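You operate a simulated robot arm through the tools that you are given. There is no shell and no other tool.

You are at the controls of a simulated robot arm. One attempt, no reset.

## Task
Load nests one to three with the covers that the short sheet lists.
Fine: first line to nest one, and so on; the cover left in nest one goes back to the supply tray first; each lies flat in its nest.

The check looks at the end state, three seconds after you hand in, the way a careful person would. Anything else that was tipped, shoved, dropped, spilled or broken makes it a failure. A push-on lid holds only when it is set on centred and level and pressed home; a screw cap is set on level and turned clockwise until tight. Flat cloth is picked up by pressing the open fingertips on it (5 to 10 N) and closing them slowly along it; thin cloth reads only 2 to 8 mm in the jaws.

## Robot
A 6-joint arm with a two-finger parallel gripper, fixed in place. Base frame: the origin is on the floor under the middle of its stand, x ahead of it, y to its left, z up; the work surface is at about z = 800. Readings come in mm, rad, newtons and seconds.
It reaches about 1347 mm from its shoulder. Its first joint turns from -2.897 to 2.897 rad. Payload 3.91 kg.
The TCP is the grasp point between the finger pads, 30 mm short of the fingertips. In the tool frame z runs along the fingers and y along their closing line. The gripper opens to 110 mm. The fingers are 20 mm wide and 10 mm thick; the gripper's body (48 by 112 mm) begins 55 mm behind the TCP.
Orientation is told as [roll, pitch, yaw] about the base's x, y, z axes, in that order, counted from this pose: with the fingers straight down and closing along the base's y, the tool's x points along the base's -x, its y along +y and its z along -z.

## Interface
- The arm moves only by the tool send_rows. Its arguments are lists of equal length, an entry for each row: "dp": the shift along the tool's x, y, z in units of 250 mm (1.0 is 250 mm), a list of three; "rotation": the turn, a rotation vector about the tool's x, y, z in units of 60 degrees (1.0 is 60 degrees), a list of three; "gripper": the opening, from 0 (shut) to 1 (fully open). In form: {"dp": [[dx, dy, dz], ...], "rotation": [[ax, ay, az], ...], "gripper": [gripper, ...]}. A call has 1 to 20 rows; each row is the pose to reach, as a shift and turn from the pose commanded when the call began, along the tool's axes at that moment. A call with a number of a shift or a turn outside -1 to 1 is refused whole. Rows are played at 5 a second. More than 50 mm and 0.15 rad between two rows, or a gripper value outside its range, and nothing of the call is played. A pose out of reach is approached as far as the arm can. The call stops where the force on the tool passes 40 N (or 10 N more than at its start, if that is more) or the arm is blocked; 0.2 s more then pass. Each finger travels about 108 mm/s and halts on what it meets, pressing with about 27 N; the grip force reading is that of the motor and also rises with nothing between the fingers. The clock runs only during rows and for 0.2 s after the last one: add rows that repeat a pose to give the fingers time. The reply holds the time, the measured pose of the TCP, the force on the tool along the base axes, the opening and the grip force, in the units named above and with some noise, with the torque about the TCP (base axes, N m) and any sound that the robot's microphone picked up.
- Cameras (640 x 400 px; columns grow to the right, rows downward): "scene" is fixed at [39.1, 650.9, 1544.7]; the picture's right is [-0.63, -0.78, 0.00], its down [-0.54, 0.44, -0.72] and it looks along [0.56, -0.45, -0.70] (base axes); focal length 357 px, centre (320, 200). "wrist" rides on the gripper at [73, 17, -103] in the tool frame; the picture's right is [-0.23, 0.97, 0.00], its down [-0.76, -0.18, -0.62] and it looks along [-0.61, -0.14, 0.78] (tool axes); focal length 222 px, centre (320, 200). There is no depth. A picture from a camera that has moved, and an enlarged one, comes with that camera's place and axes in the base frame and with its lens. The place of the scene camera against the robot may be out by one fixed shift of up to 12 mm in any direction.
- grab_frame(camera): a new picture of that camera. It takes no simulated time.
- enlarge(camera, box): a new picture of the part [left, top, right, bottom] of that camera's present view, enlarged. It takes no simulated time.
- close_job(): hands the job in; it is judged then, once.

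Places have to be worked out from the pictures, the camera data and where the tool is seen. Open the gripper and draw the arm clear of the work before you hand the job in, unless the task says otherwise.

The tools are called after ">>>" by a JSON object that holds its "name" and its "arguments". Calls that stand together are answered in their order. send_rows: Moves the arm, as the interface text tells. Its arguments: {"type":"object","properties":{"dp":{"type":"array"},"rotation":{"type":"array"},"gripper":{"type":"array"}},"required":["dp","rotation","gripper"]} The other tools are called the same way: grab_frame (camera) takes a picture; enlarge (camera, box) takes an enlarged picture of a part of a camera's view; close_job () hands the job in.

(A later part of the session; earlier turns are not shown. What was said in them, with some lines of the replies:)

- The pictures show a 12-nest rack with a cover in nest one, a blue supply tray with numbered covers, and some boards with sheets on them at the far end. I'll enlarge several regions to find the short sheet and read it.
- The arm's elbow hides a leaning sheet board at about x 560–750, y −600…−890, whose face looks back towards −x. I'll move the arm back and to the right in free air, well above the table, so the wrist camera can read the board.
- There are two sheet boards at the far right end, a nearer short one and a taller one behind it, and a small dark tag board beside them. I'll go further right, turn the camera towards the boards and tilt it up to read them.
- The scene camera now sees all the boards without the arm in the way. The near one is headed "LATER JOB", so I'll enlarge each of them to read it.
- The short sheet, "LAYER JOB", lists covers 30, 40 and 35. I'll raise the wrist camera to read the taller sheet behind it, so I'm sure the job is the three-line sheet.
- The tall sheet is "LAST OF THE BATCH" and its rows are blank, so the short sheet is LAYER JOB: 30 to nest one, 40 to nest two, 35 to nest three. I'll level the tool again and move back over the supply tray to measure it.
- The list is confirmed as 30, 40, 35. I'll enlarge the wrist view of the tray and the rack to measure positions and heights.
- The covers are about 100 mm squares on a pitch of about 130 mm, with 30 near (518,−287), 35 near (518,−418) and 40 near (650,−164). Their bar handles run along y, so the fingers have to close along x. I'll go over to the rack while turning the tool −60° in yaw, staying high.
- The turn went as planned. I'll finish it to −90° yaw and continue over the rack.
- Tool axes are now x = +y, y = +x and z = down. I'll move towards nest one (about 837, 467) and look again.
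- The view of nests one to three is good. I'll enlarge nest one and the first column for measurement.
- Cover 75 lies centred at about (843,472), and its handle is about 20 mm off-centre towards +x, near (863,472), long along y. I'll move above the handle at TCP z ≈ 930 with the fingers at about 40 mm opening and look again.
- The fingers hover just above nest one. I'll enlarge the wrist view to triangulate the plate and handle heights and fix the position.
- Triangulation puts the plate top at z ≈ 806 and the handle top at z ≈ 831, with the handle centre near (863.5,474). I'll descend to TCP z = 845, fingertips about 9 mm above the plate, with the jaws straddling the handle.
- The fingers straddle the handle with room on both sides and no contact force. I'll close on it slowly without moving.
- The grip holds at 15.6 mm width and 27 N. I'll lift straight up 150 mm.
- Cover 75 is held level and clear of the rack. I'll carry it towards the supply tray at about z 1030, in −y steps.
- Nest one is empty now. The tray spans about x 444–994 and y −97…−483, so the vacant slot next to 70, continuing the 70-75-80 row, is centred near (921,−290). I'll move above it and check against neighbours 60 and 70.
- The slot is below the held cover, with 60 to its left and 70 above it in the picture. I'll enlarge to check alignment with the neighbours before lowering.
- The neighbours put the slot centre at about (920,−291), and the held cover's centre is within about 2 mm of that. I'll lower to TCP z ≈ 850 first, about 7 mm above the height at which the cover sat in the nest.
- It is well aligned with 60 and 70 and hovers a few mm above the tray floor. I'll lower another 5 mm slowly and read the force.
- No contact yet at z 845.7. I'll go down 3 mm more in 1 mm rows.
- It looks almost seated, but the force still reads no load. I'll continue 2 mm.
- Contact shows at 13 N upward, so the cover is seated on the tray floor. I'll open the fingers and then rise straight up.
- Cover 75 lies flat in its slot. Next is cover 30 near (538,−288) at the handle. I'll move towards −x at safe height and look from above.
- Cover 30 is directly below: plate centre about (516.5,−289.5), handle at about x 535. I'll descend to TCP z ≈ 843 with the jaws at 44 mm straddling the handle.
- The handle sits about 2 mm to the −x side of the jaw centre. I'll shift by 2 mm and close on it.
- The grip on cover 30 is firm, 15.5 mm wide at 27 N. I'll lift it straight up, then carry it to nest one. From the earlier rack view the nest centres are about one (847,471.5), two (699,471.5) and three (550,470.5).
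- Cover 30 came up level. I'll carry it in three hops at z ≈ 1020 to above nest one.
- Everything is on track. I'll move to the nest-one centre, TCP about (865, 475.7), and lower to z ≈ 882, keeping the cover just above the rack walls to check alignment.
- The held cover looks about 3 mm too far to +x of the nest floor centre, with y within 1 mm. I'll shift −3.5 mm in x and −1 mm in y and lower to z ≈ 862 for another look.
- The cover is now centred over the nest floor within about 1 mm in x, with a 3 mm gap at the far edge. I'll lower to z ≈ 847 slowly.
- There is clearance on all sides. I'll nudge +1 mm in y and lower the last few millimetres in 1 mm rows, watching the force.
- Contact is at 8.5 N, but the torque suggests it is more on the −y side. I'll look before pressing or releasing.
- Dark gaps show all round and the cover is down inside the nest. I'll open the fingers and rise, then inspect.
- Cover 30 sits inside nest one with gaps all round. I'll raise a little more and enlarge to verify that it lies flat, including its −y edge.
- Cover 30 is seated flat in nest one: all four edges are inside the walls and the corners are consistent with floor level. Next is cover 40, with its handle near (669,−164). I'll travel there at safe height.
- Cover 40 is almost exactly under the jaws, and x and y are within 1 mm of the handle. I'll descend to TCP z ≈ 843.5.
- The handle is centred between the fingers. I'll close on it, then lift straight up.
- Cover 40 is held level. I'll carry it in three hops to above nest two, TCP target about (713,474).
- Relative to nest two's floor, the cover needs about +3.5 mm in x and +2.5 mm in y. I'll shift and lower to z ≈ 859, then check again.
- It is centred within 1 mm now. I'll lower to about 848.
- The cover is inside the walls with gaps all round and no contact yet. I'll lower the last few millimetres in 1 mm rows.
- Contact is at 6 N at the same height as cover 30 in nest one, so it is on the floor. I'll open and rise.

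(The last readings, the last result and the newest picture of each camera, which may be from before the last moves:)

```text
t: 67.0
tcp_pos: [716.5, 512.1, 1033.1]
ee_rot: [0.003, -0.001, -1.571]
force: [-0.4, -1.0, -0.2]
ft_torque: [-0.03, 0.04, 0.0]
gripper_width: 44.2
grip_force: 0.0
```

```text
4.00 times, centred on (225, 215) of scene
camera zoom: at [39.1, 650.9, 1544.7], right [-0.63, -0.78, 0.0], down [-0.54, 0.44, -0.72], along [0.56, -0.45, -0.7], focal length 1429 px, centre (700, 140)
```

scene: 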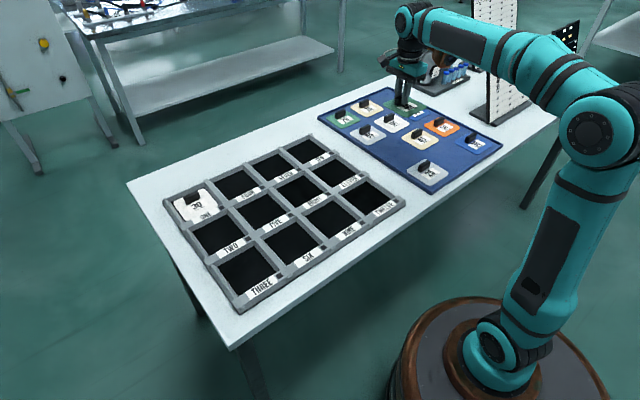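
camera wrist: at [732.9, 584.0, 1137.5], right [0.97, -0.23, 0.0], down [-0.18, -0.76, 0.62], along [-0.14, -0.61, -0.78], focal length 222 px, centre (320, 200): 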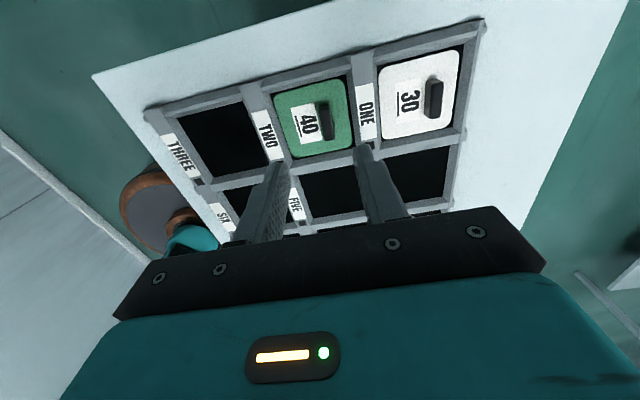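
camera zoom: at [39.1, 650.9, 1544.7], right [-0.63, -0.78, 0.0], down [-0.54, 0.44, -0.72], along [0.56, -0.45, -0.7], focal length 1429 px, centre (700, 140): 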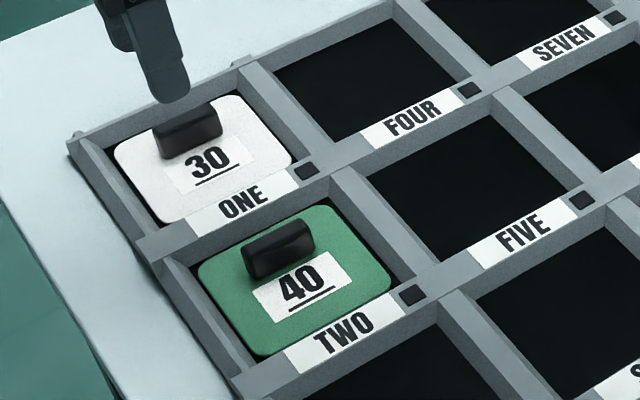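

Covers 30 and 40 lie flat in nests one and two with gaps all round. Next is cover 35, with its handle near (535,−415). I'll return to the tray at safe height.

>>> {"name": "send_rows", "arguments": {"dp": [[-0.154, -0.03, 0], [-0.308, -0.061, 0], [-0.462, -0.091, 0], [-0.616, -0.121, 0], [-0.77, -0.152, 0], [-0.924, -0.182, 0]], "rotation": [[0, 0, 0], [0, 0, 0], [0, 0, 0], [0, 0, 0], [0, 0, 0], [0, 0, 0]], "gripper": [0.4, 0.4, 0.4, 0.4, 0.4, 0.4]}}

>>> {"name": "send_rows", "arguments": {"dp": [[-0.154, -0.03, 0], [-0.308, -0.061, 0], [-0.462, -0.091, 0], [-0.616, -0.121, 0], [-0.77, -0.152, 0], [-0.924, -0.182, 0]], "rotation": [[0, 0, 0], [0, 0, 0], [0, 0, 0], [0, 0, 0], [0, 0, 0], [0, 0, 0]], "gripper": [0.4, 0.4, 0.4, 0.4, 0.4, 0.4]}}

>>> {"name": "send_rows", "arguments": {"dp": [[-0.154, -0.03, 0], [-0.308, -0.061, 0], [-0.462, -0.091, 0], [-0.616, -0.121, 0], [-0.77, -0.152, 0], [-0.924, -0.182, 0]], "rotation": [[0, 0, 0], [0, 0, 0], [0, 0, 0], [0, 0, 0], [0, 0, 0], [0, 0, 0]], "gripper": [0.4, 0.4, 0.4, 0.4, 0.4, 0.4]}}

>>> {"name": "grab_frame", "arguments": {"camera": "scene"}}

>>> {"name": "grab_frame", "arguments": {"camera": "wrist"}}

```text
t: 68.4
tcp_pos: [670.5, 281.3, 1031.8]
ee_rot: [0.0, -0.001, -1.568]
force: [0.2, 1.1, -0.3]
ft_torque: [0.0, -0.02, 0.01]
gripper_width: 44.0
grip_force: 0.1
```

```text
t: 69.8
tcp_pos: [624.6, 49.7, 1037.1]
ee_rot: [-0.001, -0.001, -1.568]
force: [0.2, -0.2, -1.4]
ft_torque: [-0.03, 0.0, 0.0]
gripper_width: 44.2
grip_force: 0.0
```

```text
t: 71.2
tcp_pos: [580.9, -181.6, 1033.9]
ee_rot: [0.003, 0.0, -1.57]
force: [-0.2, -0.1, -0.4]
ft_torque: [-0.02, 0.03, 0.02]
gripper_width: 44.1
grip_force: 0.0
```

```text
taken
```

scene: 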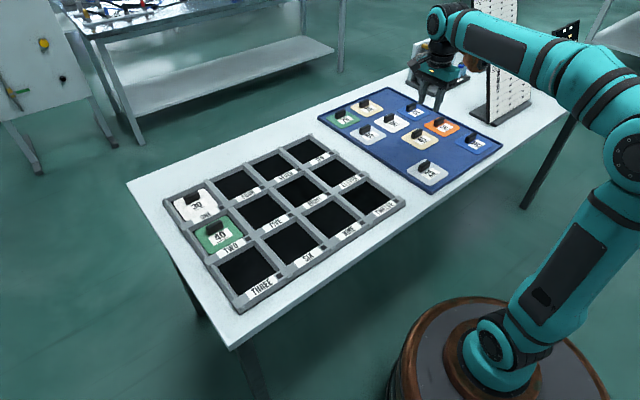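

```text
taken
camera wrist: at [597.0, -108.6, 1138.5], right [0.97, -0.23, 0.0], down [-0.18, -0.76, 0.62], along [-0.14, -0.61, -0.78], focal length 222 px, centre (320, 200)
```

wrist: 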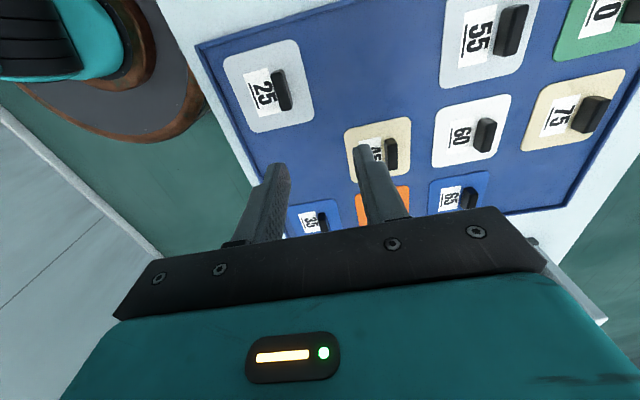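

The tray now holds 25, 35, 45–75, as expected. I'll go on to above cover 35 at the same height and check the clearance to the sheet board.

>>> {"name": "send_rows", "arguments": {"dp": [[-0.155, -0.03, 0], [-0.31, -0.061, 0], [-0.465, -0.091, 0.02], [-0.62, -0.121, 0.04], [-0.775, -0.152, 0.06], [-0.93, -0.182, 0.08]], "rotation": [[0, 0, 0], [0, 0, 0], [0, 0, 0], [0, 0, 0], [0, 0, 0], [0, 0, 0]], "gripper": [0.4, 0.4, 0.4, 0.4, 0.4, 0.4]}}

>>> {"name": "grab_frame", "arguments": {"camera": "wrist"}}

>>> {"name": "enlarge", "arguments": {"camera": "scene", "box": [420, 20, 560, 170]}}

```text
t: 72.6
tcp_pos: [536.4, -414.2, 1017.1]
ee_rot: [0.0, -0.001, -1.57]
force: [0.5, 0.8, 1.2]
ft_torque: [-0.05, -0.04, 0.0]
gripper_width: 44.3
grip_force: 0.0
```

```text
taken
camera wrist: at [553.1, -341.5, 1121.2], right [0.97, -0.23, 0.0], down [-0.18, -0.76, 0.62], along [-0.14, -0.61, -0.78], focal length 222 px, centre (320, 200)
```

wrist: 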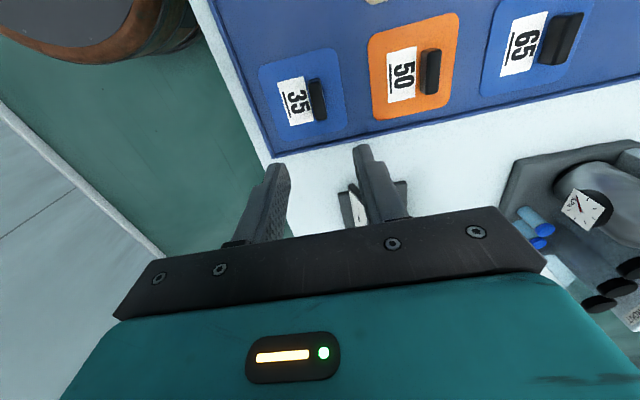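

```text
2.67 times, centred on (490, 95) of scene
camera zoom: at [39.1, 650.9, 1544.7], right [-0.63, -0.78, 0.0], down [-0.54, 0.44, -0.72], along [0.56, -0.45, -0.7], focal length 953 px, centre (-133, 480)
```

zoom: 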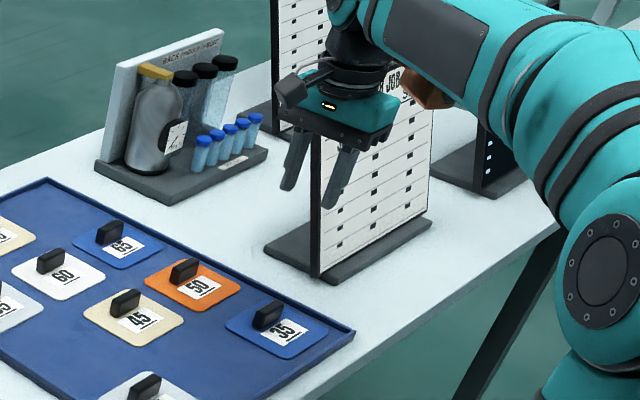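

The board's near edge is at y ≈ −585, well clear of the gripper. I'll lower to z ≈ 938 over cover 35 and measure.

>>> {"name": "send_rows", "arguments": {"dp": [[0, 0, 0.1], [0, 0, 0.2], [0, 0, 0.28], [0, 0, 0.316]], "rotation": [[0, 0, 0], [0, 0, 0], [0, 0, 0], [0, 0, 0]], "gripper": [0.4, 0.4, 0.4, 0.4]}}

>>> {"name": "enlarge", "arguments": {"camera": "wrist", "box": [220, 20, 400, 180]}}

```text
t: 73.6
tcp_pos: [535.2, -416.5, 932.8]
ee_rot: [0.003, 0.0, -1.571]
force: [-0.1, -0.1, 0.4]
ft_torque: [-0.03, -0.01, -0.03]
gripper_width: 44.0
grip_force: 0.0
```

```text
2.50 times, centred on (310, 100) of wrist
camera zoom: at [551.1, -343.0, 1039.0], right [0.97, -0.23, 0.0], down [-0.18, -0.76, 0.62], along [-0.14, -0.61, -0.78], focal length 555 px, centre (345, 450)
```

zoom: 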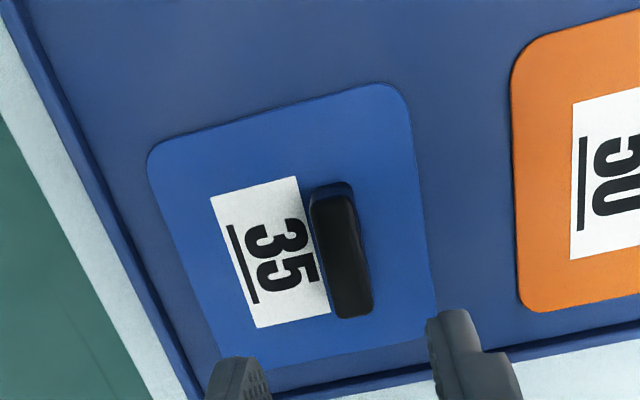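

Cover 35 sits almost the same under the jaws as 40 did, about 1 mm further to −y. I'll correct slightly and descend to z ≈ 844.

>>> {"name": "send_rows", "arguments": {"dp": [[-0.006, -0.003, 0.08], [-0.006, -0.003, 0.16], [-0.006, -0.003, 0.24], [-0.006, -0.003, 0.3], [-0.006, -0.003, 0.34], [-0.006, -0.003, 0.36]], "rotation": [[0, 0, 0], [0, 0, 0], [0, 0, 0], [0, 0, 0], [0, 0, 0], [0, 0, 0]], "gripper": [0.4, 0.4, 0.4, 0.4, 0.4, 0.4]}}

>>> {"name": "enlarge", "arguments": {"camera": "wrist", "box": [200, 90, 420, 250]}}

```text
t: 75.0
tcp_pos: [535.0, -417.5, 846.0]
ee_rot: [0.002, -0.001, -1.573]
force: [-0.3, 0.8, 0.5]
ft_torque: [0.02, 0.03, -0.04]
gripper_width: 43.9
grip_force: 0.1
```

```text
2.50 times, centred on (310, 170) of wrist
camera zoom: at [550.5, -345.2, 950.2], right [0.97, -0.23, 0.0], down [-0.18, -0.76, 0.62], along [-0.14, -0.61, -0.78], focal length 555 px, centre (345, 275)
```

zoom: 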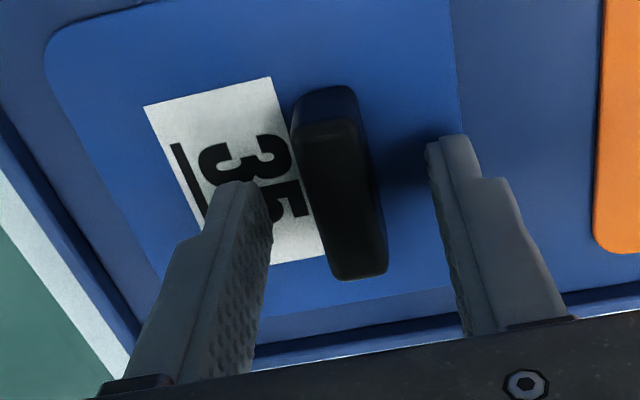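

The handle is between the fingers and about 1 mm off in x. I'll correct by 1 mm in x and z, then close and lift.

>>> {"name": "send_rows", "arguments": {"dp": [[0.002, -0.004, 0.005], [0.002, -0.004, 0.005], [0.002, -0.004, 0.005], [0.002, -0.004, 0.005], [0.002, -0.004, 0.005], [0.002, -0.004, 0.005]], "rotation": [[0, 0, 0], [0, 0, 0], [0, 0, 0], [0, 0, 0], [0, 0, 0], [0, 0, 0]], "gripper": [0.4, 0.3, 0.2, 0.1, 0.0, 0.0]}}

>>> {"name": "send_rows", "arguments": {"dp": [[0, 0, -0.02], [0, 0, -0.05], [0, 0, -0.12], [0, 0, -0.25], [0, 0, -0.4], [0, 0, -0.56], [0, 0, -0.7]], "rotation": [[0, 0, 0], [0, 0, 0], [0, 0, 0], [0, 0, 0], [0, 0, 0], [0, 0, 0], [0, 0, 0]], "gripper": [0, 0, 0, 0, 0, 0, 0]}}

>>> {"name": "enlarge", "arguments": {"camera": "wrist", "box": [160, 40, 420, 240]}}

>>> {"name": "grab_frame", "arguments": {"camera": "scene"}}

```text
t: 76.4
tcp_pos: [533.0, -417.1, 845.0]
ee_rot: [0.0, 0.0, -1.571]
force: [-0.2, -0.3, 0.7]
ft_torque: [-0.02, 0.07, 0.02]
gripper_width: 15.6
grip_force: 26.9
```

```text
t: 78.0
tcp_pos: [533.2, -415.3, 1018.3]
ee_rot: [0.001, -0.001, -1.571]
force: [-0.4, -0.2, 0.1]
ft_torque: [0.05, 0.0, 0.0]
gripper_width: 15.0
grip_force: 27.0
```

```text
2.00 times, centred on (290, 140) of wrist
camera zoom: at [549.5, -342.8, 1122.9], right [0.97, -0.23, 0.0], down [-0.18, -0.76, 0.62], along [-0.14, -0.61, -0.78], focal length 444 px, centre (380, 320)
```

zoom: 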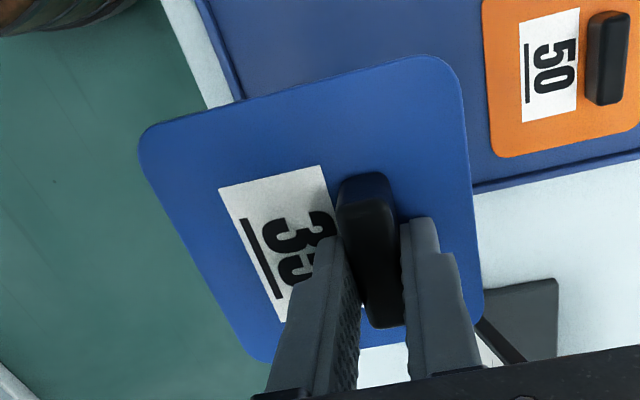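

```text
taken
```

scene: 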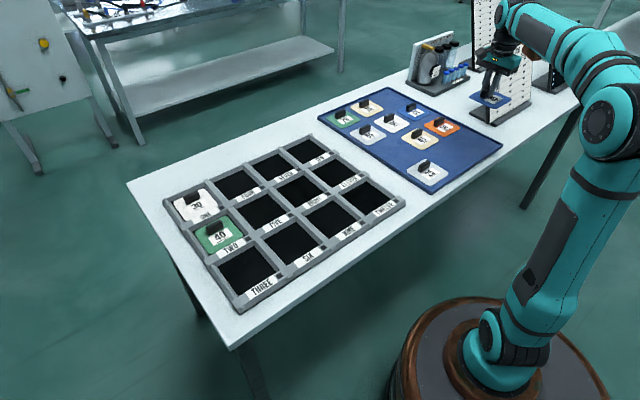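

Cover 35 is held level. I'll carry it in four hops to above nest three, TCP target about (572,471.5).

>>> {"name": "send_rows", "arguments": {"dp": [[0.176, 0.008, 0], [0.352, 0.016, 0], [0.528, 0.023, 0], [0.704, 0.031, 0], [0.88, 0.038, 0]], "rotation": [[0, 0, 0], [0, 0, 0], [0, 0, 0], [0, 0, 0], [0, 0, 0]], "gripper": [0, 0, 0, 0, 0]}}

>>> {"name": "send_rows", "arguments": {"dp": [[0.176, 0.008, 0], [0.352, 0.016, 0], [0.528, 0.023, 0], [0.704, 0.031, 0], [0.88, 0.038, 0]], "rotation": [[0, 0, 0], [0, 0, 0], [0, 0, 0], [0, 0, 0], [0, 0, 0]], "gripper": [0, 0, 0, 0, 0]}}

>>> {"name": "send_rows", "arguments": {"dp": [[0.176, 0.008, 0], [0.352, 0.016, 0], [0.528, 0.023, 0], [0.704, 0.031, 0], [0.88, 0.038, 0]], "rotation": [[0, 0, 0], [0, 0, 0], [0, 0, 0], [0, 0, 0], [0, 0, 0]], "gripper": [0, 0, 0, 0, 0]}}

>>> {"name": "send_rows", "arguments": {"dp": [[0.176, 0.008, 0], [0.352, 0.016, 0], [0.528, 0.023, 0], [0.704, 0.031, 0], [0.88, 0.038, 0]], "rotation": [[0, 0, 0], [0, 0, 0], [0, 0, 0], [0, 0, 0], [0, 0, 0]], "gripper": [0, 0, 0, 0, 0]}}

>>> {"name": "grab_frame", "arguments": {"camera": "wrist"}}

```text
t: 79.2
tcp_pos: [545.6, -195.1, 1018.3]
ee_rot: [0.001, -0.001, -1.57]
force: [-0.1, -0.5, -0.4]
ft_torque: [-0.02, 0.0, -0.01]
gripper_width: 15.4
grip_force: 27.1
```

```text
t: 80.4
tcp_pos: [546.6, 23.7, 1021.3]
ee_rot: [0.002, 0.0, -1.571]
force: [0.4, -0.3, -0.6]
ft_torque: [0.0, 0.02, 0.01]
gripper_width: 15.3
grip_force: 26.9
```

```text
t: 81.6
tcp_pos: [562.0, 243.8, 1018.3]
ee_rot: [0.004, -0.001, -1.57]
force: [0.2, -0.4, -0.9]
ft_torque: [0.03, -0.02, -0.01]
gripper_width: 15.0
grip_force: 27.0
```

```text
t: 82.8
tcp_pos: [571.0, 462.2, 1018.1]
ee_rot: [0.001, 0.001, -1.571]
force: [-0.4, -1.4, 0.6]
ft_torque: [0.03, 0.01, 0.01]
gripper_width: 15.4
grip_force: 27.3
```

```text
taken
camera wrist: at [587.2, 534.8, 1123.5], right [0.97, -0.23, 0.0], down [-0.18, -0.76, 0.62], along [-0.14, -0.61, -0.78], focal length 222 px, centre (320, 200)
```

wrist: 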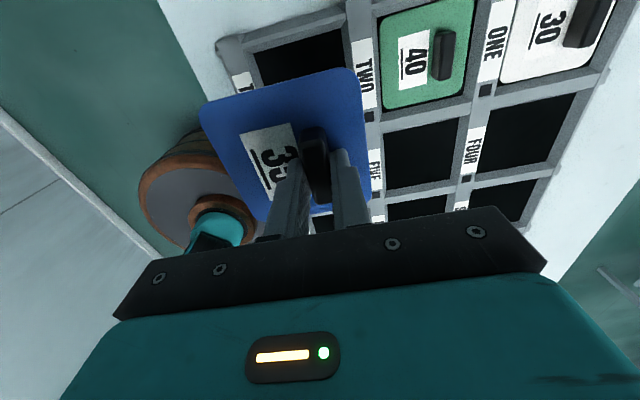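

I'm above nest three. I'll correct y by +8 mm and lower to z ≈ 870, keeping the cover just above the walls, for the alignment check.

>>> {"name": "send_rows", "arguments": {"dp": [[0.032, 0, 0.1], [0.032, 0, 0.25], [0.032, 0, 0.4], [0.032, 0, 0.5], [0.032, 0, 0.59]], "rotation": [[0, 0, 0], [0, 0, 0], [0, 0, 0], [0, 0, 0], [0, 0, 0]], "gripper": [0, 0, 0, 0, 0]}}

>>> {"name": "enlarge", "arguments": {"camera": "wrist", "box": [140, 20, 420, 240]}}

>>> {"name": "enlarge", "arguments": {"camera": "scene", "box": [180, 200, 310, 310]}}

```text
t: 84.0
tcp_pos: [575.5, 471.9, 870.2]
ee_rot: [0.002, 0.0, -1.57]
force: [0.6, 1.0, -0.4]
ft_torque: [0.01, 0.01, -0.01]
gripper_width: 15.4
grip_force: 26.5
```

```text
1.82 times, centred on (280, 130) of wrist
camera zoom: at [590.1, 544.5, 975.0], right [0.97, -0.23, 0.0], down [-0.18, -0.76, 0.62], along [-0.14, -0.61, -0.78], focal length 404 px, centre (393, 327)
```

zoom: 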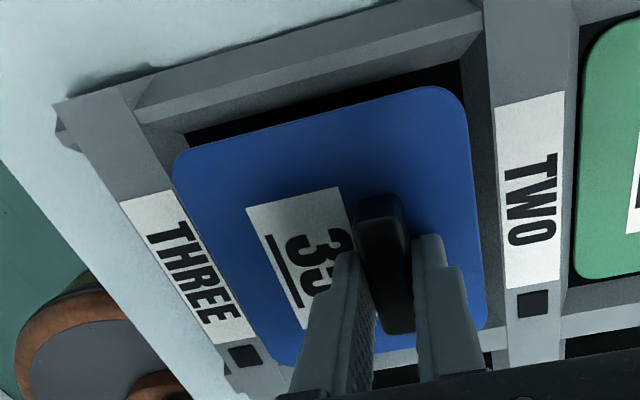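

```text
3.64 times, centred on (245, 255) of scene
camera zoom: at [39.1, 650.9, 1544.7], right [-0.63, -0.78, 0.0], down [-0.54, 0.44, -0.72], along [0.56, -0.45, -0.7], focal length 1299 px, centre (593, 0)
```

zoom: 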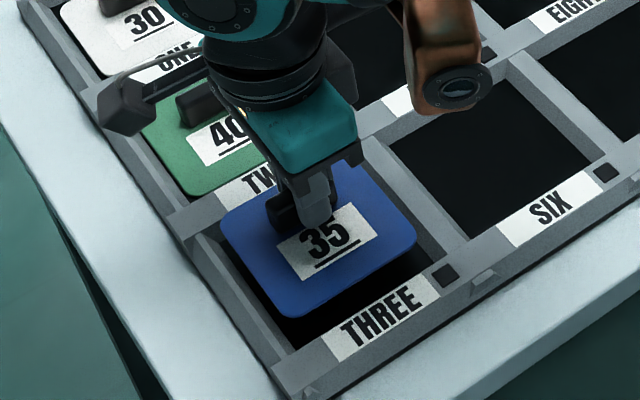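

The cover needs about −1.5 mm in x and −1.4 mm in y. I'll apply that and lower to z ≈ 859 for a second check.

>>> {"name": "send_rows", "arguments": {"dp": [[-0.006, -0.006, 0], [-0.006, -0.006, 0.015], [-0.006, -0.006, 0.03], [-0.006, -0.006, 0.043]], "rotation": [[0, 0, 0], [0, 0, 0], [0, 0, 0], [0, 0, 0]], "gripper": [0, 0, 0, 0]}}

>>> {"name": "enlarge", "arguments": {"camera": "wrist", "box": [140, 20, 420, 240]}}

```text
t: 85.0
tcp_pos: [570.7, 471.1, 860.2]
ee_rot: [0.002, -0.001, -1.57]
force: [-0.5, 0.3, -0.6]
ft_torque: [-0.02, -0.03, 0.01]
gripper_width: 15.5
grip_force: 26.9
```

```text
1.82 times, centred on (280, 130) of wrist
camera zoom: at [586.9, 543.1, 965.3], right [0.97, -0.23, 0.0], down [-0.18, -0.76, 0.62], along [-0.14, -0.61, -0.78], focal length 404 px, centre (393, 327)
```

zoom: 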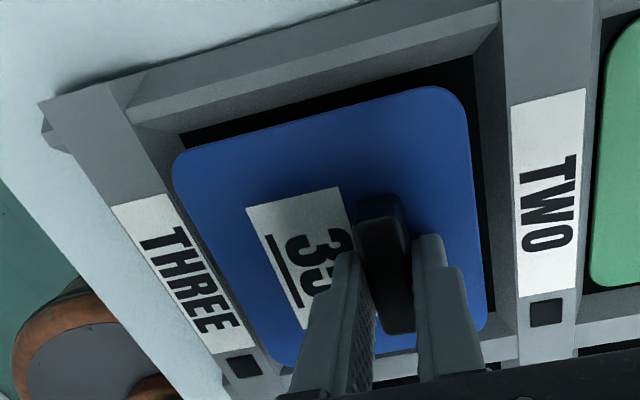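

It is nearly centred and needs about +1 mm in x. I'll lower to about 848.

>>> {"name": "send_rows", "arguments": {"dp": [[0, 0.005, 0.012], [0, 0.005, 0.024], [0, 0.005, 0.036], [0, 0.005, 0.046]], "rotation": [[0, 0, 0], [0, 0, 0], [0, 0, 0], [0, 0, 0]], "gripper": [0, 0, 0, 0]}}

>>> {"name": "enlarge", "arguments": {"camera": "wrist", "box": [140, 20, 420, 240]}}

```text
t: 86.0
tcp_pos: [572.0, 469.7, 848.3]
ee_rot: [0.001, 0.0, -1.571]
force: [0.4, -0.5, -1.7]
ft_torque: [0.01, 0.01, -0.02]
gripper_width: 15.0
grip_force: 27.1
```

```text
1.82 times, centred on (280, 130) of wrist
camera zoom: at [587.8, 542.7, 953.3], right [0.97, -0.23, 0.0], down [-0.18, -0.76, 0.62], along [-0.14, -0.61, -0.78], focal length 404 px, centre (393, 327)
```

zoom: 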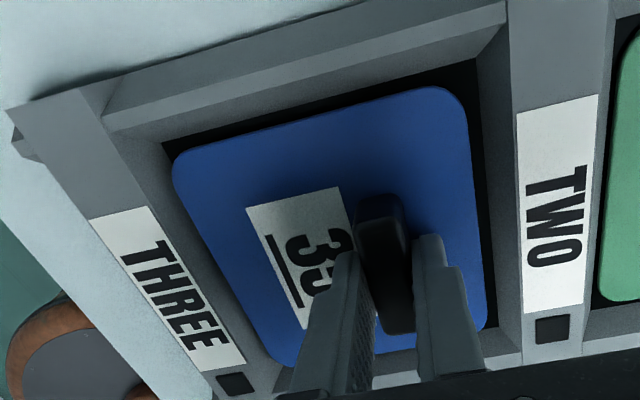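

Gaps show on all visible sides and there is no contact yet. I'll lower the last millimetres in 1 mm rows.

>>> {"name": "send_rows", "arguments": {"dp": [[0.002, 0, 0.004], [0.002, 0, 0.008], [0.002, 0, 0.012], [0.002, 0, 0.016]], "rotation": [[0, 0, 0], [0, 0, 0], [0, 0, 0], [0, 0, 0]], "gripper": [0, 0, 0, 0]}}

```text
t: 87.0
tcp_pos: [571.4, 469.6, 845.2]
ee_rot: [0.001, -0.001, -1.571]
force: [1.8, 2.1, 1.3]
ft_torque: [0.0, 0.0, -0.03]
gripper_width: 15.3
grip_force: 27.0
```

The force reads only 1.3 N, barely touching. I'll go 1–2 mm further for clear contact.

>>> {"name": "send_rows", "arguments": {"dp": [[0, 0, 0.003], [0, 0, 0.006]], "rotation": [[0, 0, 0], [0, 0, 0]], "gripper": [0, 0]}}

>>> {"name": "enlarge", "arguments": {"camera": "wrist", "box": [140, 20, 420, 240]}}

```text
t: 87.6
tcp_pos: [571.4, 470.2, 844.3]
ee_rot: [0.003, 0.001, -1.571]
force: [11.7, 1.4, 10.3]
ft_torque: [-0.15, -0.11, -0.01]
gripper_width: 15.2
grip_force: 27.2
```

```text
1.82 times, centred on (280, 130) of wrist
camera zoom: at [587.4, 542.5, 949.0], right [0.97, -0.23, 0.0], down [-0.18, -0.76, 0.62], along [-0.14, -0.61, -0.78], focal length 404 px, centre (393, 327)
```

zoom: 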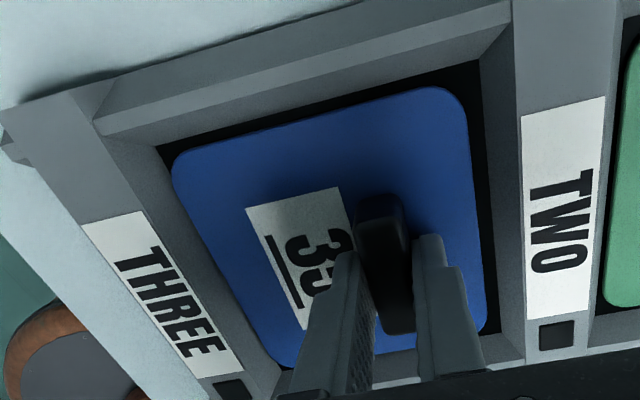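

The x force of +12 N means the −x edge is pressing on the sloped wall. I'll lift 2 mm, shift +1.8 mm in x, and lower again.

>>> {"name": "send_rows", "arguments": {"dp": [[0, 0, -0.006], [0, 0.004, -0.008], [0, 0.007, -0.008], [0, 0.007, -0.004], [0, 0.007, 0]], "rotation": [[0, 0, 0], [0, 0, 0], [0, 0, 0], [0, 0, 0], [0, 0, 0]], "gripper": [0, 0, 0, 0, 0]}}

>>> {"name": "enlarge", "arguments": {"camera": "wrist", "box": [140, 20, 420, 240]}}

```text
t: 88.8
tcp_pos: [573.0, 471.5, 845.0]
ee_rot: [0.001, 0.001, -1.571]
force: [-2.9, 1.9, 10.1]
ft_torque: [-0.17, 0.16, -0.02]
gripper_width: 15.3
grip_force: 27.2
```

```text
1.82 times, centred on (280, 130) of wrist
camera zoom: at [588.7, 543.8, 948.8], right [0.97, -0.23, 0.0], down [-0.18, -0.76, 0.62], along [-0.14, -0.61, -0.78], focal length 404 px, centre (393, 327)
```

zoom: 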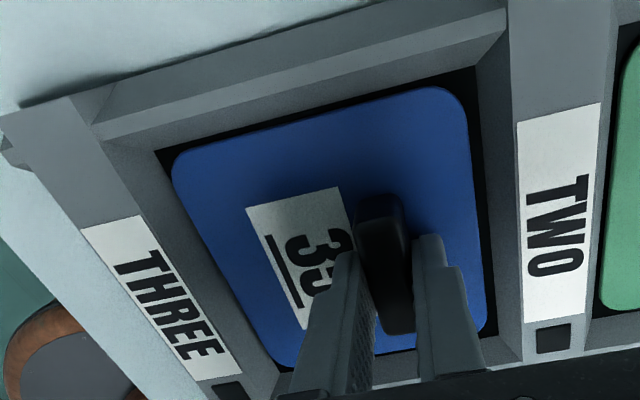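

The side force is gone (−3 N) and there is 10 N of vertical contact, so the cover is on the floor. I'll open and rise, then inspect.

>>> {"name": "send_rows", "arguments": {"dp": [[0, 0, -0.001], [0, 0, -0.001], [0, 0, -0.001], [0, 0, -0.001]], "rotation": [[0, 0, 0], [0, 0, 0], [0, 0, 0], [0, 0, 0]], "gripper": [0.2, 0.27, 0.33, 0.33]}}

>>> {"name": "send_rows", "arguments": {"dp": [[0, 0, -0.04], [0, 0, -0.1], [0, 0, -0.2], [0, 0, -0.34], [0.07, 0, -0.5], [0.14, 0, -0.66], [0.14, 0, -0.76]], "rotation": [[0, 0, 0], [0, 0, 0], [0, 0, 0], [0, 0, 0], [0, 0, 0], [0, 0, 0], [0, 0, 0]], "gripper": [0.33, 0.33, 0.33, 0.33, 0.33, 0.4, 0.4]}}

>>> {"name": "enlarge", "arguments": {"camera": "wrist", "box": [250, 70, 370, 170]}}

>>> {"name": "grab_frame", "arguments": {"camera": "wrist"}}

>>> {"name": "enlarge", "arguments": {"camera": "scene", "box": [150, 160, 310, 320]}}

```text
t: 89.8
tcp_pos: [572.8, 471.8, 843.0]
ee_rot: [0.004, -0.001, -1.572]
force: [0.1, -0.5, 0.1]
ft_torque: [0.02, -0.01, 0.02]
gripper_width: 36.3
grip_force: 0.1
```

```text
t: 91.4
tcp_pos: [574.9, 505.0, 1035.8]
ee_rot: [0.002, -0.001, -1.573]
force: [0.1, 0.8, -0.1]
ft_torque: [-0.01, 0.0, 0.02]
gripper_width: 44.1
grip_force: 0.0
```

```text
4.00 times, centred on (310, 120) of wrist
camera zoom: at [591.1, 576.5, 1140.3], right [0.97, -0.23, 0.0], down [-0.18, -0.76, 0.62], along [-0.14, -0.61, -0.78], focal length 888 px, centre (360, 520)
```

zoom: 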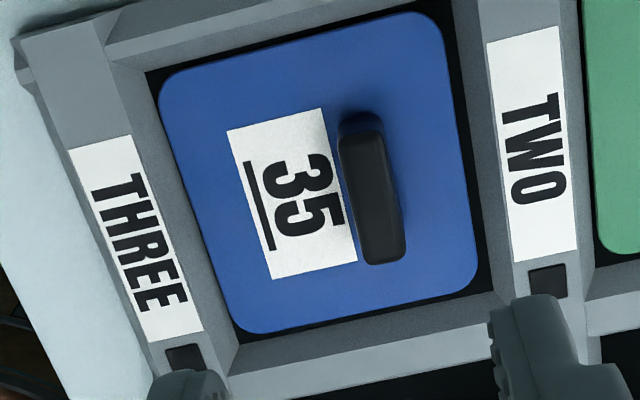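

```text
taken
camera wrist: at [591.1, 576.5, 1140.3], right [0.97, -0.23, 0.0], down [-0.18, -0.76, 0.62], along [-0.14, -0.61, -0.78], focal length 222 px, centre (320, 200)
```

wrist: 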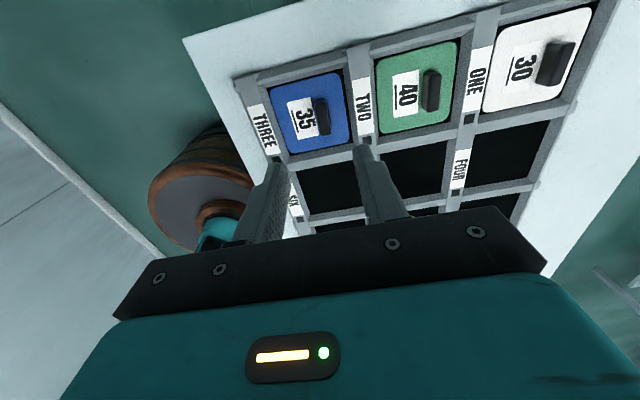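

```text
2.50 times, centred on (230, 240) of scene
camera zoom: at [39.1, 650.9, 1544.7], right [-0.63, -0.78, 0.0], down [-0.54, 0.44, -0.72], along [0.56, -0.45, -0.7], focal length 893 px, centre (545, 100)
```

zoom: 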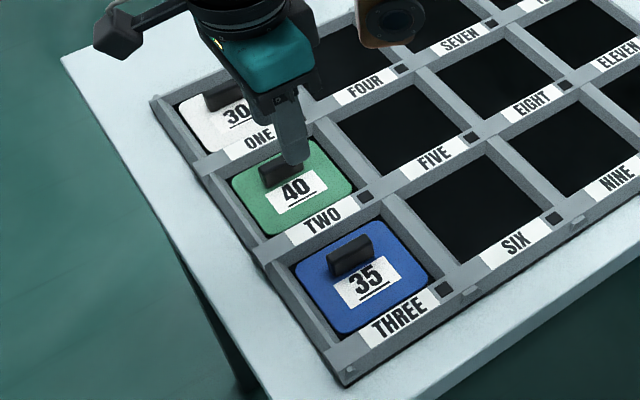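

All three covers look flat and properly placed. I'll raise the arm well clear, open the gripper and draw back so I can check the whole scene.

>>> {"name": "send_rows", "arguments": {"dp": [[0, 0, -0.15], [0, 0, -0.3], [0, 0, -0.45], [0, 0, -0.6], [-0.12, -0.1, -0.65], [-0.26, -0.2, -0.65], [-0.4, -0.3, -0.65], [-0.55, -0.4, -0.65], [-0.7, -0.48, -0.65], [-0.85, -0.55, -0.65], [-1.0, -0.6, -0.65]], "rotation": [[0, 0, 0], [0, 0, 0], [0, 0, 0], [0, 0, 0], [0, 0, 0], [0, 0, 0], [0, 0, 0], [0, 0, 0], [0, 0, 0], [0, 0, 0], [0, 0, 0]], "gripper": [0.4, 0.5, 0.6, 0.7, 0.8, 0.9, 1, 1, 1, 1, 1]}}

>>> {"name": "grab_frame", "arguments": {"camera": "scene"}}

>>> {"name": "grab_frame", "arguments": {"camera": "wrist"}}

```text
t: 93.8
tcp_pos: [422.4, 253.8, 1193.9]
ee_rot: [0.001, -0.001, -1.568]
force: [0.8, 0.3, -0.6]
ft_torque: [-0.05, 0.04, -0.01]
gripper_width: 110.4
grip_force: 0.0
```

```text
taken
```

scene: 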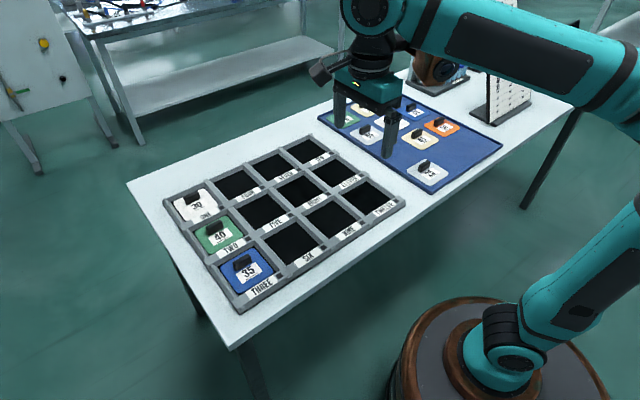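

```text
taken
camera wrist: at [438.5, 326.9, 1298.2], right [0.97, -0.23, 0.0], down [-0.18, -0.76, 0.62], along [-0.14, -0.61, -0.78], focal length 222 px, centre (320, 200)
```

wrist: 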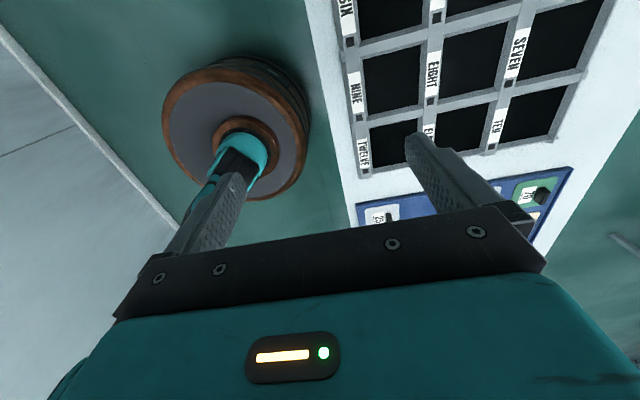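

The nests look right. I'll draw the arm further back and to the right so the scene camera sees everything for a last check.

>>> {"name": "send_rows", "arguments": {"dp": [[-0.16, -0.01, 0], [-0.32, -0.02, 0], [-0.48, -0.03, 0], [-0.64, -0.04, 0], [-0.8, -0.05, 0], [-0.98, -0.06, 0]], "rotation": [[0, 0, 0], [0, 0, 0], [0, 0, 0], [0, 0, 0], [0, 0, 0], [0, 0, 0]], "gripper": [1, 1, 1, 1, 1, 1]}}

>>> {"name": "send_rows", "arguments": {"dp": [[-0.16, 0, 0], [-0.32, 0, 0], [-0.48, 0, 0], [-0.64, 0, 0], [-0.8, 0, 0], [-0.98, 0, 0]], "rotation": [[0, 0, 0], [0, 0, 0], [0, 0, 0], [0, 0, 0], [0, 0, 0], [0, 0, 0]], "gripper": [1, 1, 1, 1, 1, 1]}}

>>> {"name": "send_rows", "arguments": {"dp": [[-0.16, -0.04, 0], [-0.32, -0.08, 0], [-0.48, -0.12, 0], [-0.64, -0.16, 0], [-0.8, -0.2, 0]], "rotation": [[0, 0, 0], [0, 0, 0], [0, 0, 0], [0, 0, 0], [0, 0, 0]], "gripper": [1, 1, 1, 1, 1]}}

>>> {"name": "grab_frame", "arguments": {"camera": "scene"}}

>>> {"name": "enlarge", "arguments": {"camera": "scene", "box": [150, 160, 310, 320]}}

>>> {"name": "enlarge", "arguments": {"camera": "scene", "box": [310, 60, 520, 200]}}

```text
t: 95.2
tcp_pos: [407.4, 10.1, 1197.2]
ee_rot: [0.002, 0.001, -1.57]
force: [0.0, 0.2, -0.1]
ft_torque: [0.03, -0.03, 0.0]
gripper_width: 109.8
grip_force: 0.2
```

```text
t: 96.6
tcp_pos: [406.4, -236.0, 1198.7]
ee_rot: [0.003, -0.001, -1.571]
force: [-0.2, -0.2, 0.1]
ft_torque: [-0.04, -0.03, 0.0]
gripper_width: 110.0
grip_force: 0.2
```

```text
t: 97.8
tcp_pos: [363.6, -432.5, 1197.5]
ee_rot: [0.001, -0.003, -1.569]
force: [0.7, 0.3, -0.2]
ft_torque: [-0.04, -0.02, 0.0]
gripper_width: 109.9
grip_force: 0.1
```

```text
taken
```

scene: 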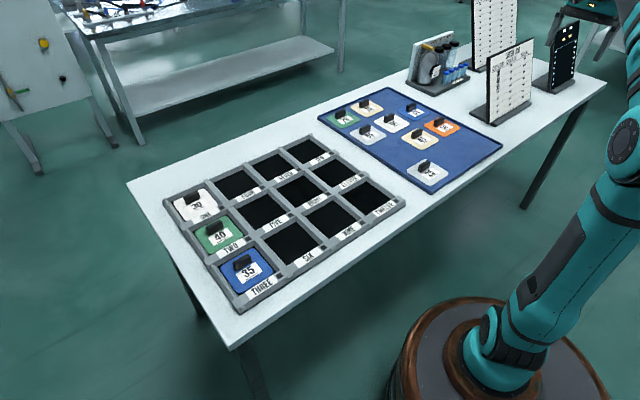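

```text
2.50 times, centred on (230, 240) of scene
camera zoom: at [39.1, 650.9, 1544.7], right [-0.63, -0.78, 0.0], down [-0.54, 0.44, -0.72], along [0.56, -0.45, -0.7], focal length 893 px, centre (545, 100)
```

zoom: 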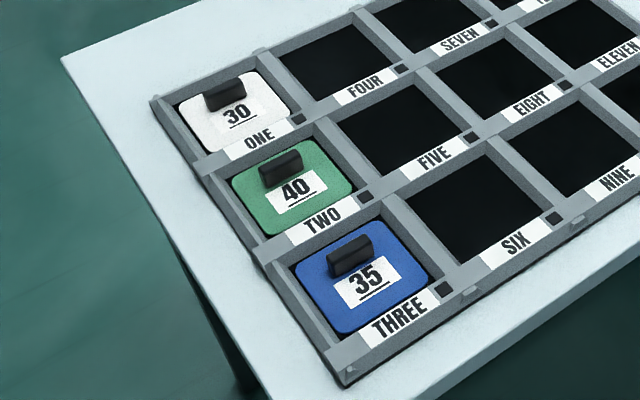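

```text
2.86 times, centred on (415, 130) of scene
camera zoom: at [39.1, 650.9, 1544.7], right [-0.63, -0.78, 0.0], down [-0.54, 0.44, -0.72], along [0.56, -0.45, -0.7], focal length 1021 px, centre (49, 400)
```

zoom: 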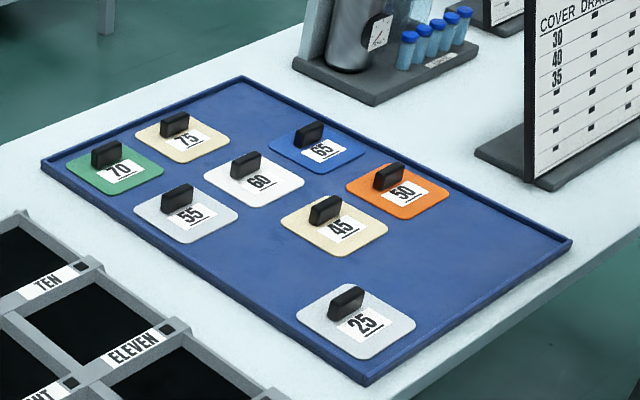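

Everything is in place. I'll zoom in on the three nests one last time to confirm none of the covers is riding on a wall.

>>> {"name": "enlarge", "arguments": {"camera": "scene", "box": [210, 240, 290, 300]}}

>>> {"name": "enlarge", "arguments": {"camera": "scene", "box": [185, 205, 265, 265]}}

>>> {"name": "enlarge", "arguments": {"camera": "scene", "box": [160, 175, 240, 235]}}

```text
6.67 times, centred on (250, 270) of scene
camera zoom: at [39.1, 650.9, 1544.7], right [-0.63, -0.78, 0.0], down [-0.54, 0.44, -0.72], along [0.56, -0.45, -0.7], focal length 2382 px, centre (787, -267)
```

zoom: 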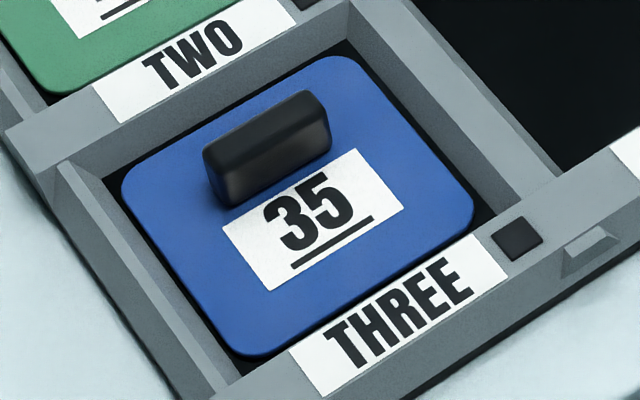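

```text
6.67 times, centred on (225, 235) of scene
camera zoom: at [39.1, 650.9, 1544.7], right [-0.63, -0.78, 0.0], down [-0.54, 0.44, -0.72], along [0.56, -0.45, -0.7], focal length 2382 px, centre (953, -33)
```

zoom: 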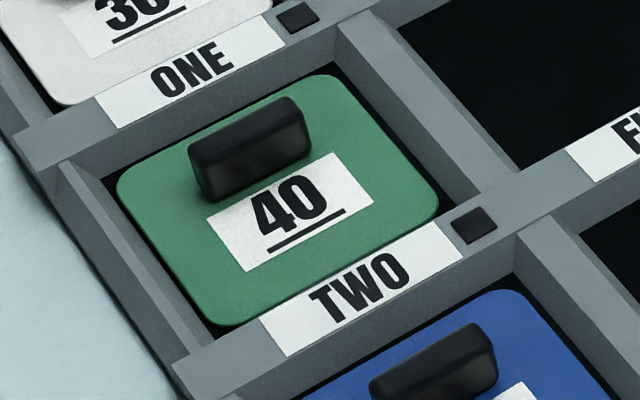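

```text
6.67 times, centred on (200, 205) of scene
camera zoom: at [39.1, 650.9, 1544.7], right [-0.63, -0.78, 0.0], down [-0.54, 0.44, -0.72], along [0.56, -0.45, -0.7], focal length 2382 px, centre (1120, 167)
```

zoom: 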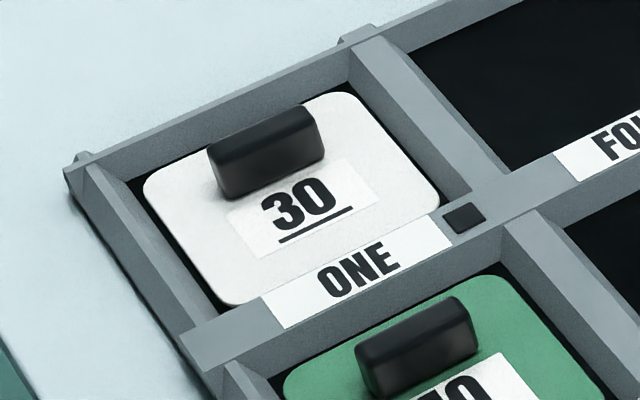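

All three covers sit flat inside their nests: 30 in one, 40 in two, 35 in three. Cover 75 is back flat in its tray slot, nothing else has moved, the gripper is open and the arm is clear. Handing in.

>>> {"name": "close_job", "arguments": {}}

```text
The job is handed in.
```

I loaded the three nests and handed the job in. The short sheet, "LAYER JOB", lists covers 30, 40 and 35.

| Cover | Placed in |
|---|---|
| 30 | nest one |
| 40 | nest two |
| 35 | nest three |

- **Cover 75:** before loading, I took it out of nest one and put it back in the supply tray, in the empty slot beside 70.
- **Fit:** in the last pictures the three covers lie flat in their nests. While I was lowering cover 35, its edge pressed on nest three's sloped wall with about 12 N. I lifted it 2 mm, shifted it and set it down again.
- **Surroundings:** nothing else looks tipped or moved in the final views. I left the gripper open and drew the arm clear before handing in.

The result of the check has not come back to me.
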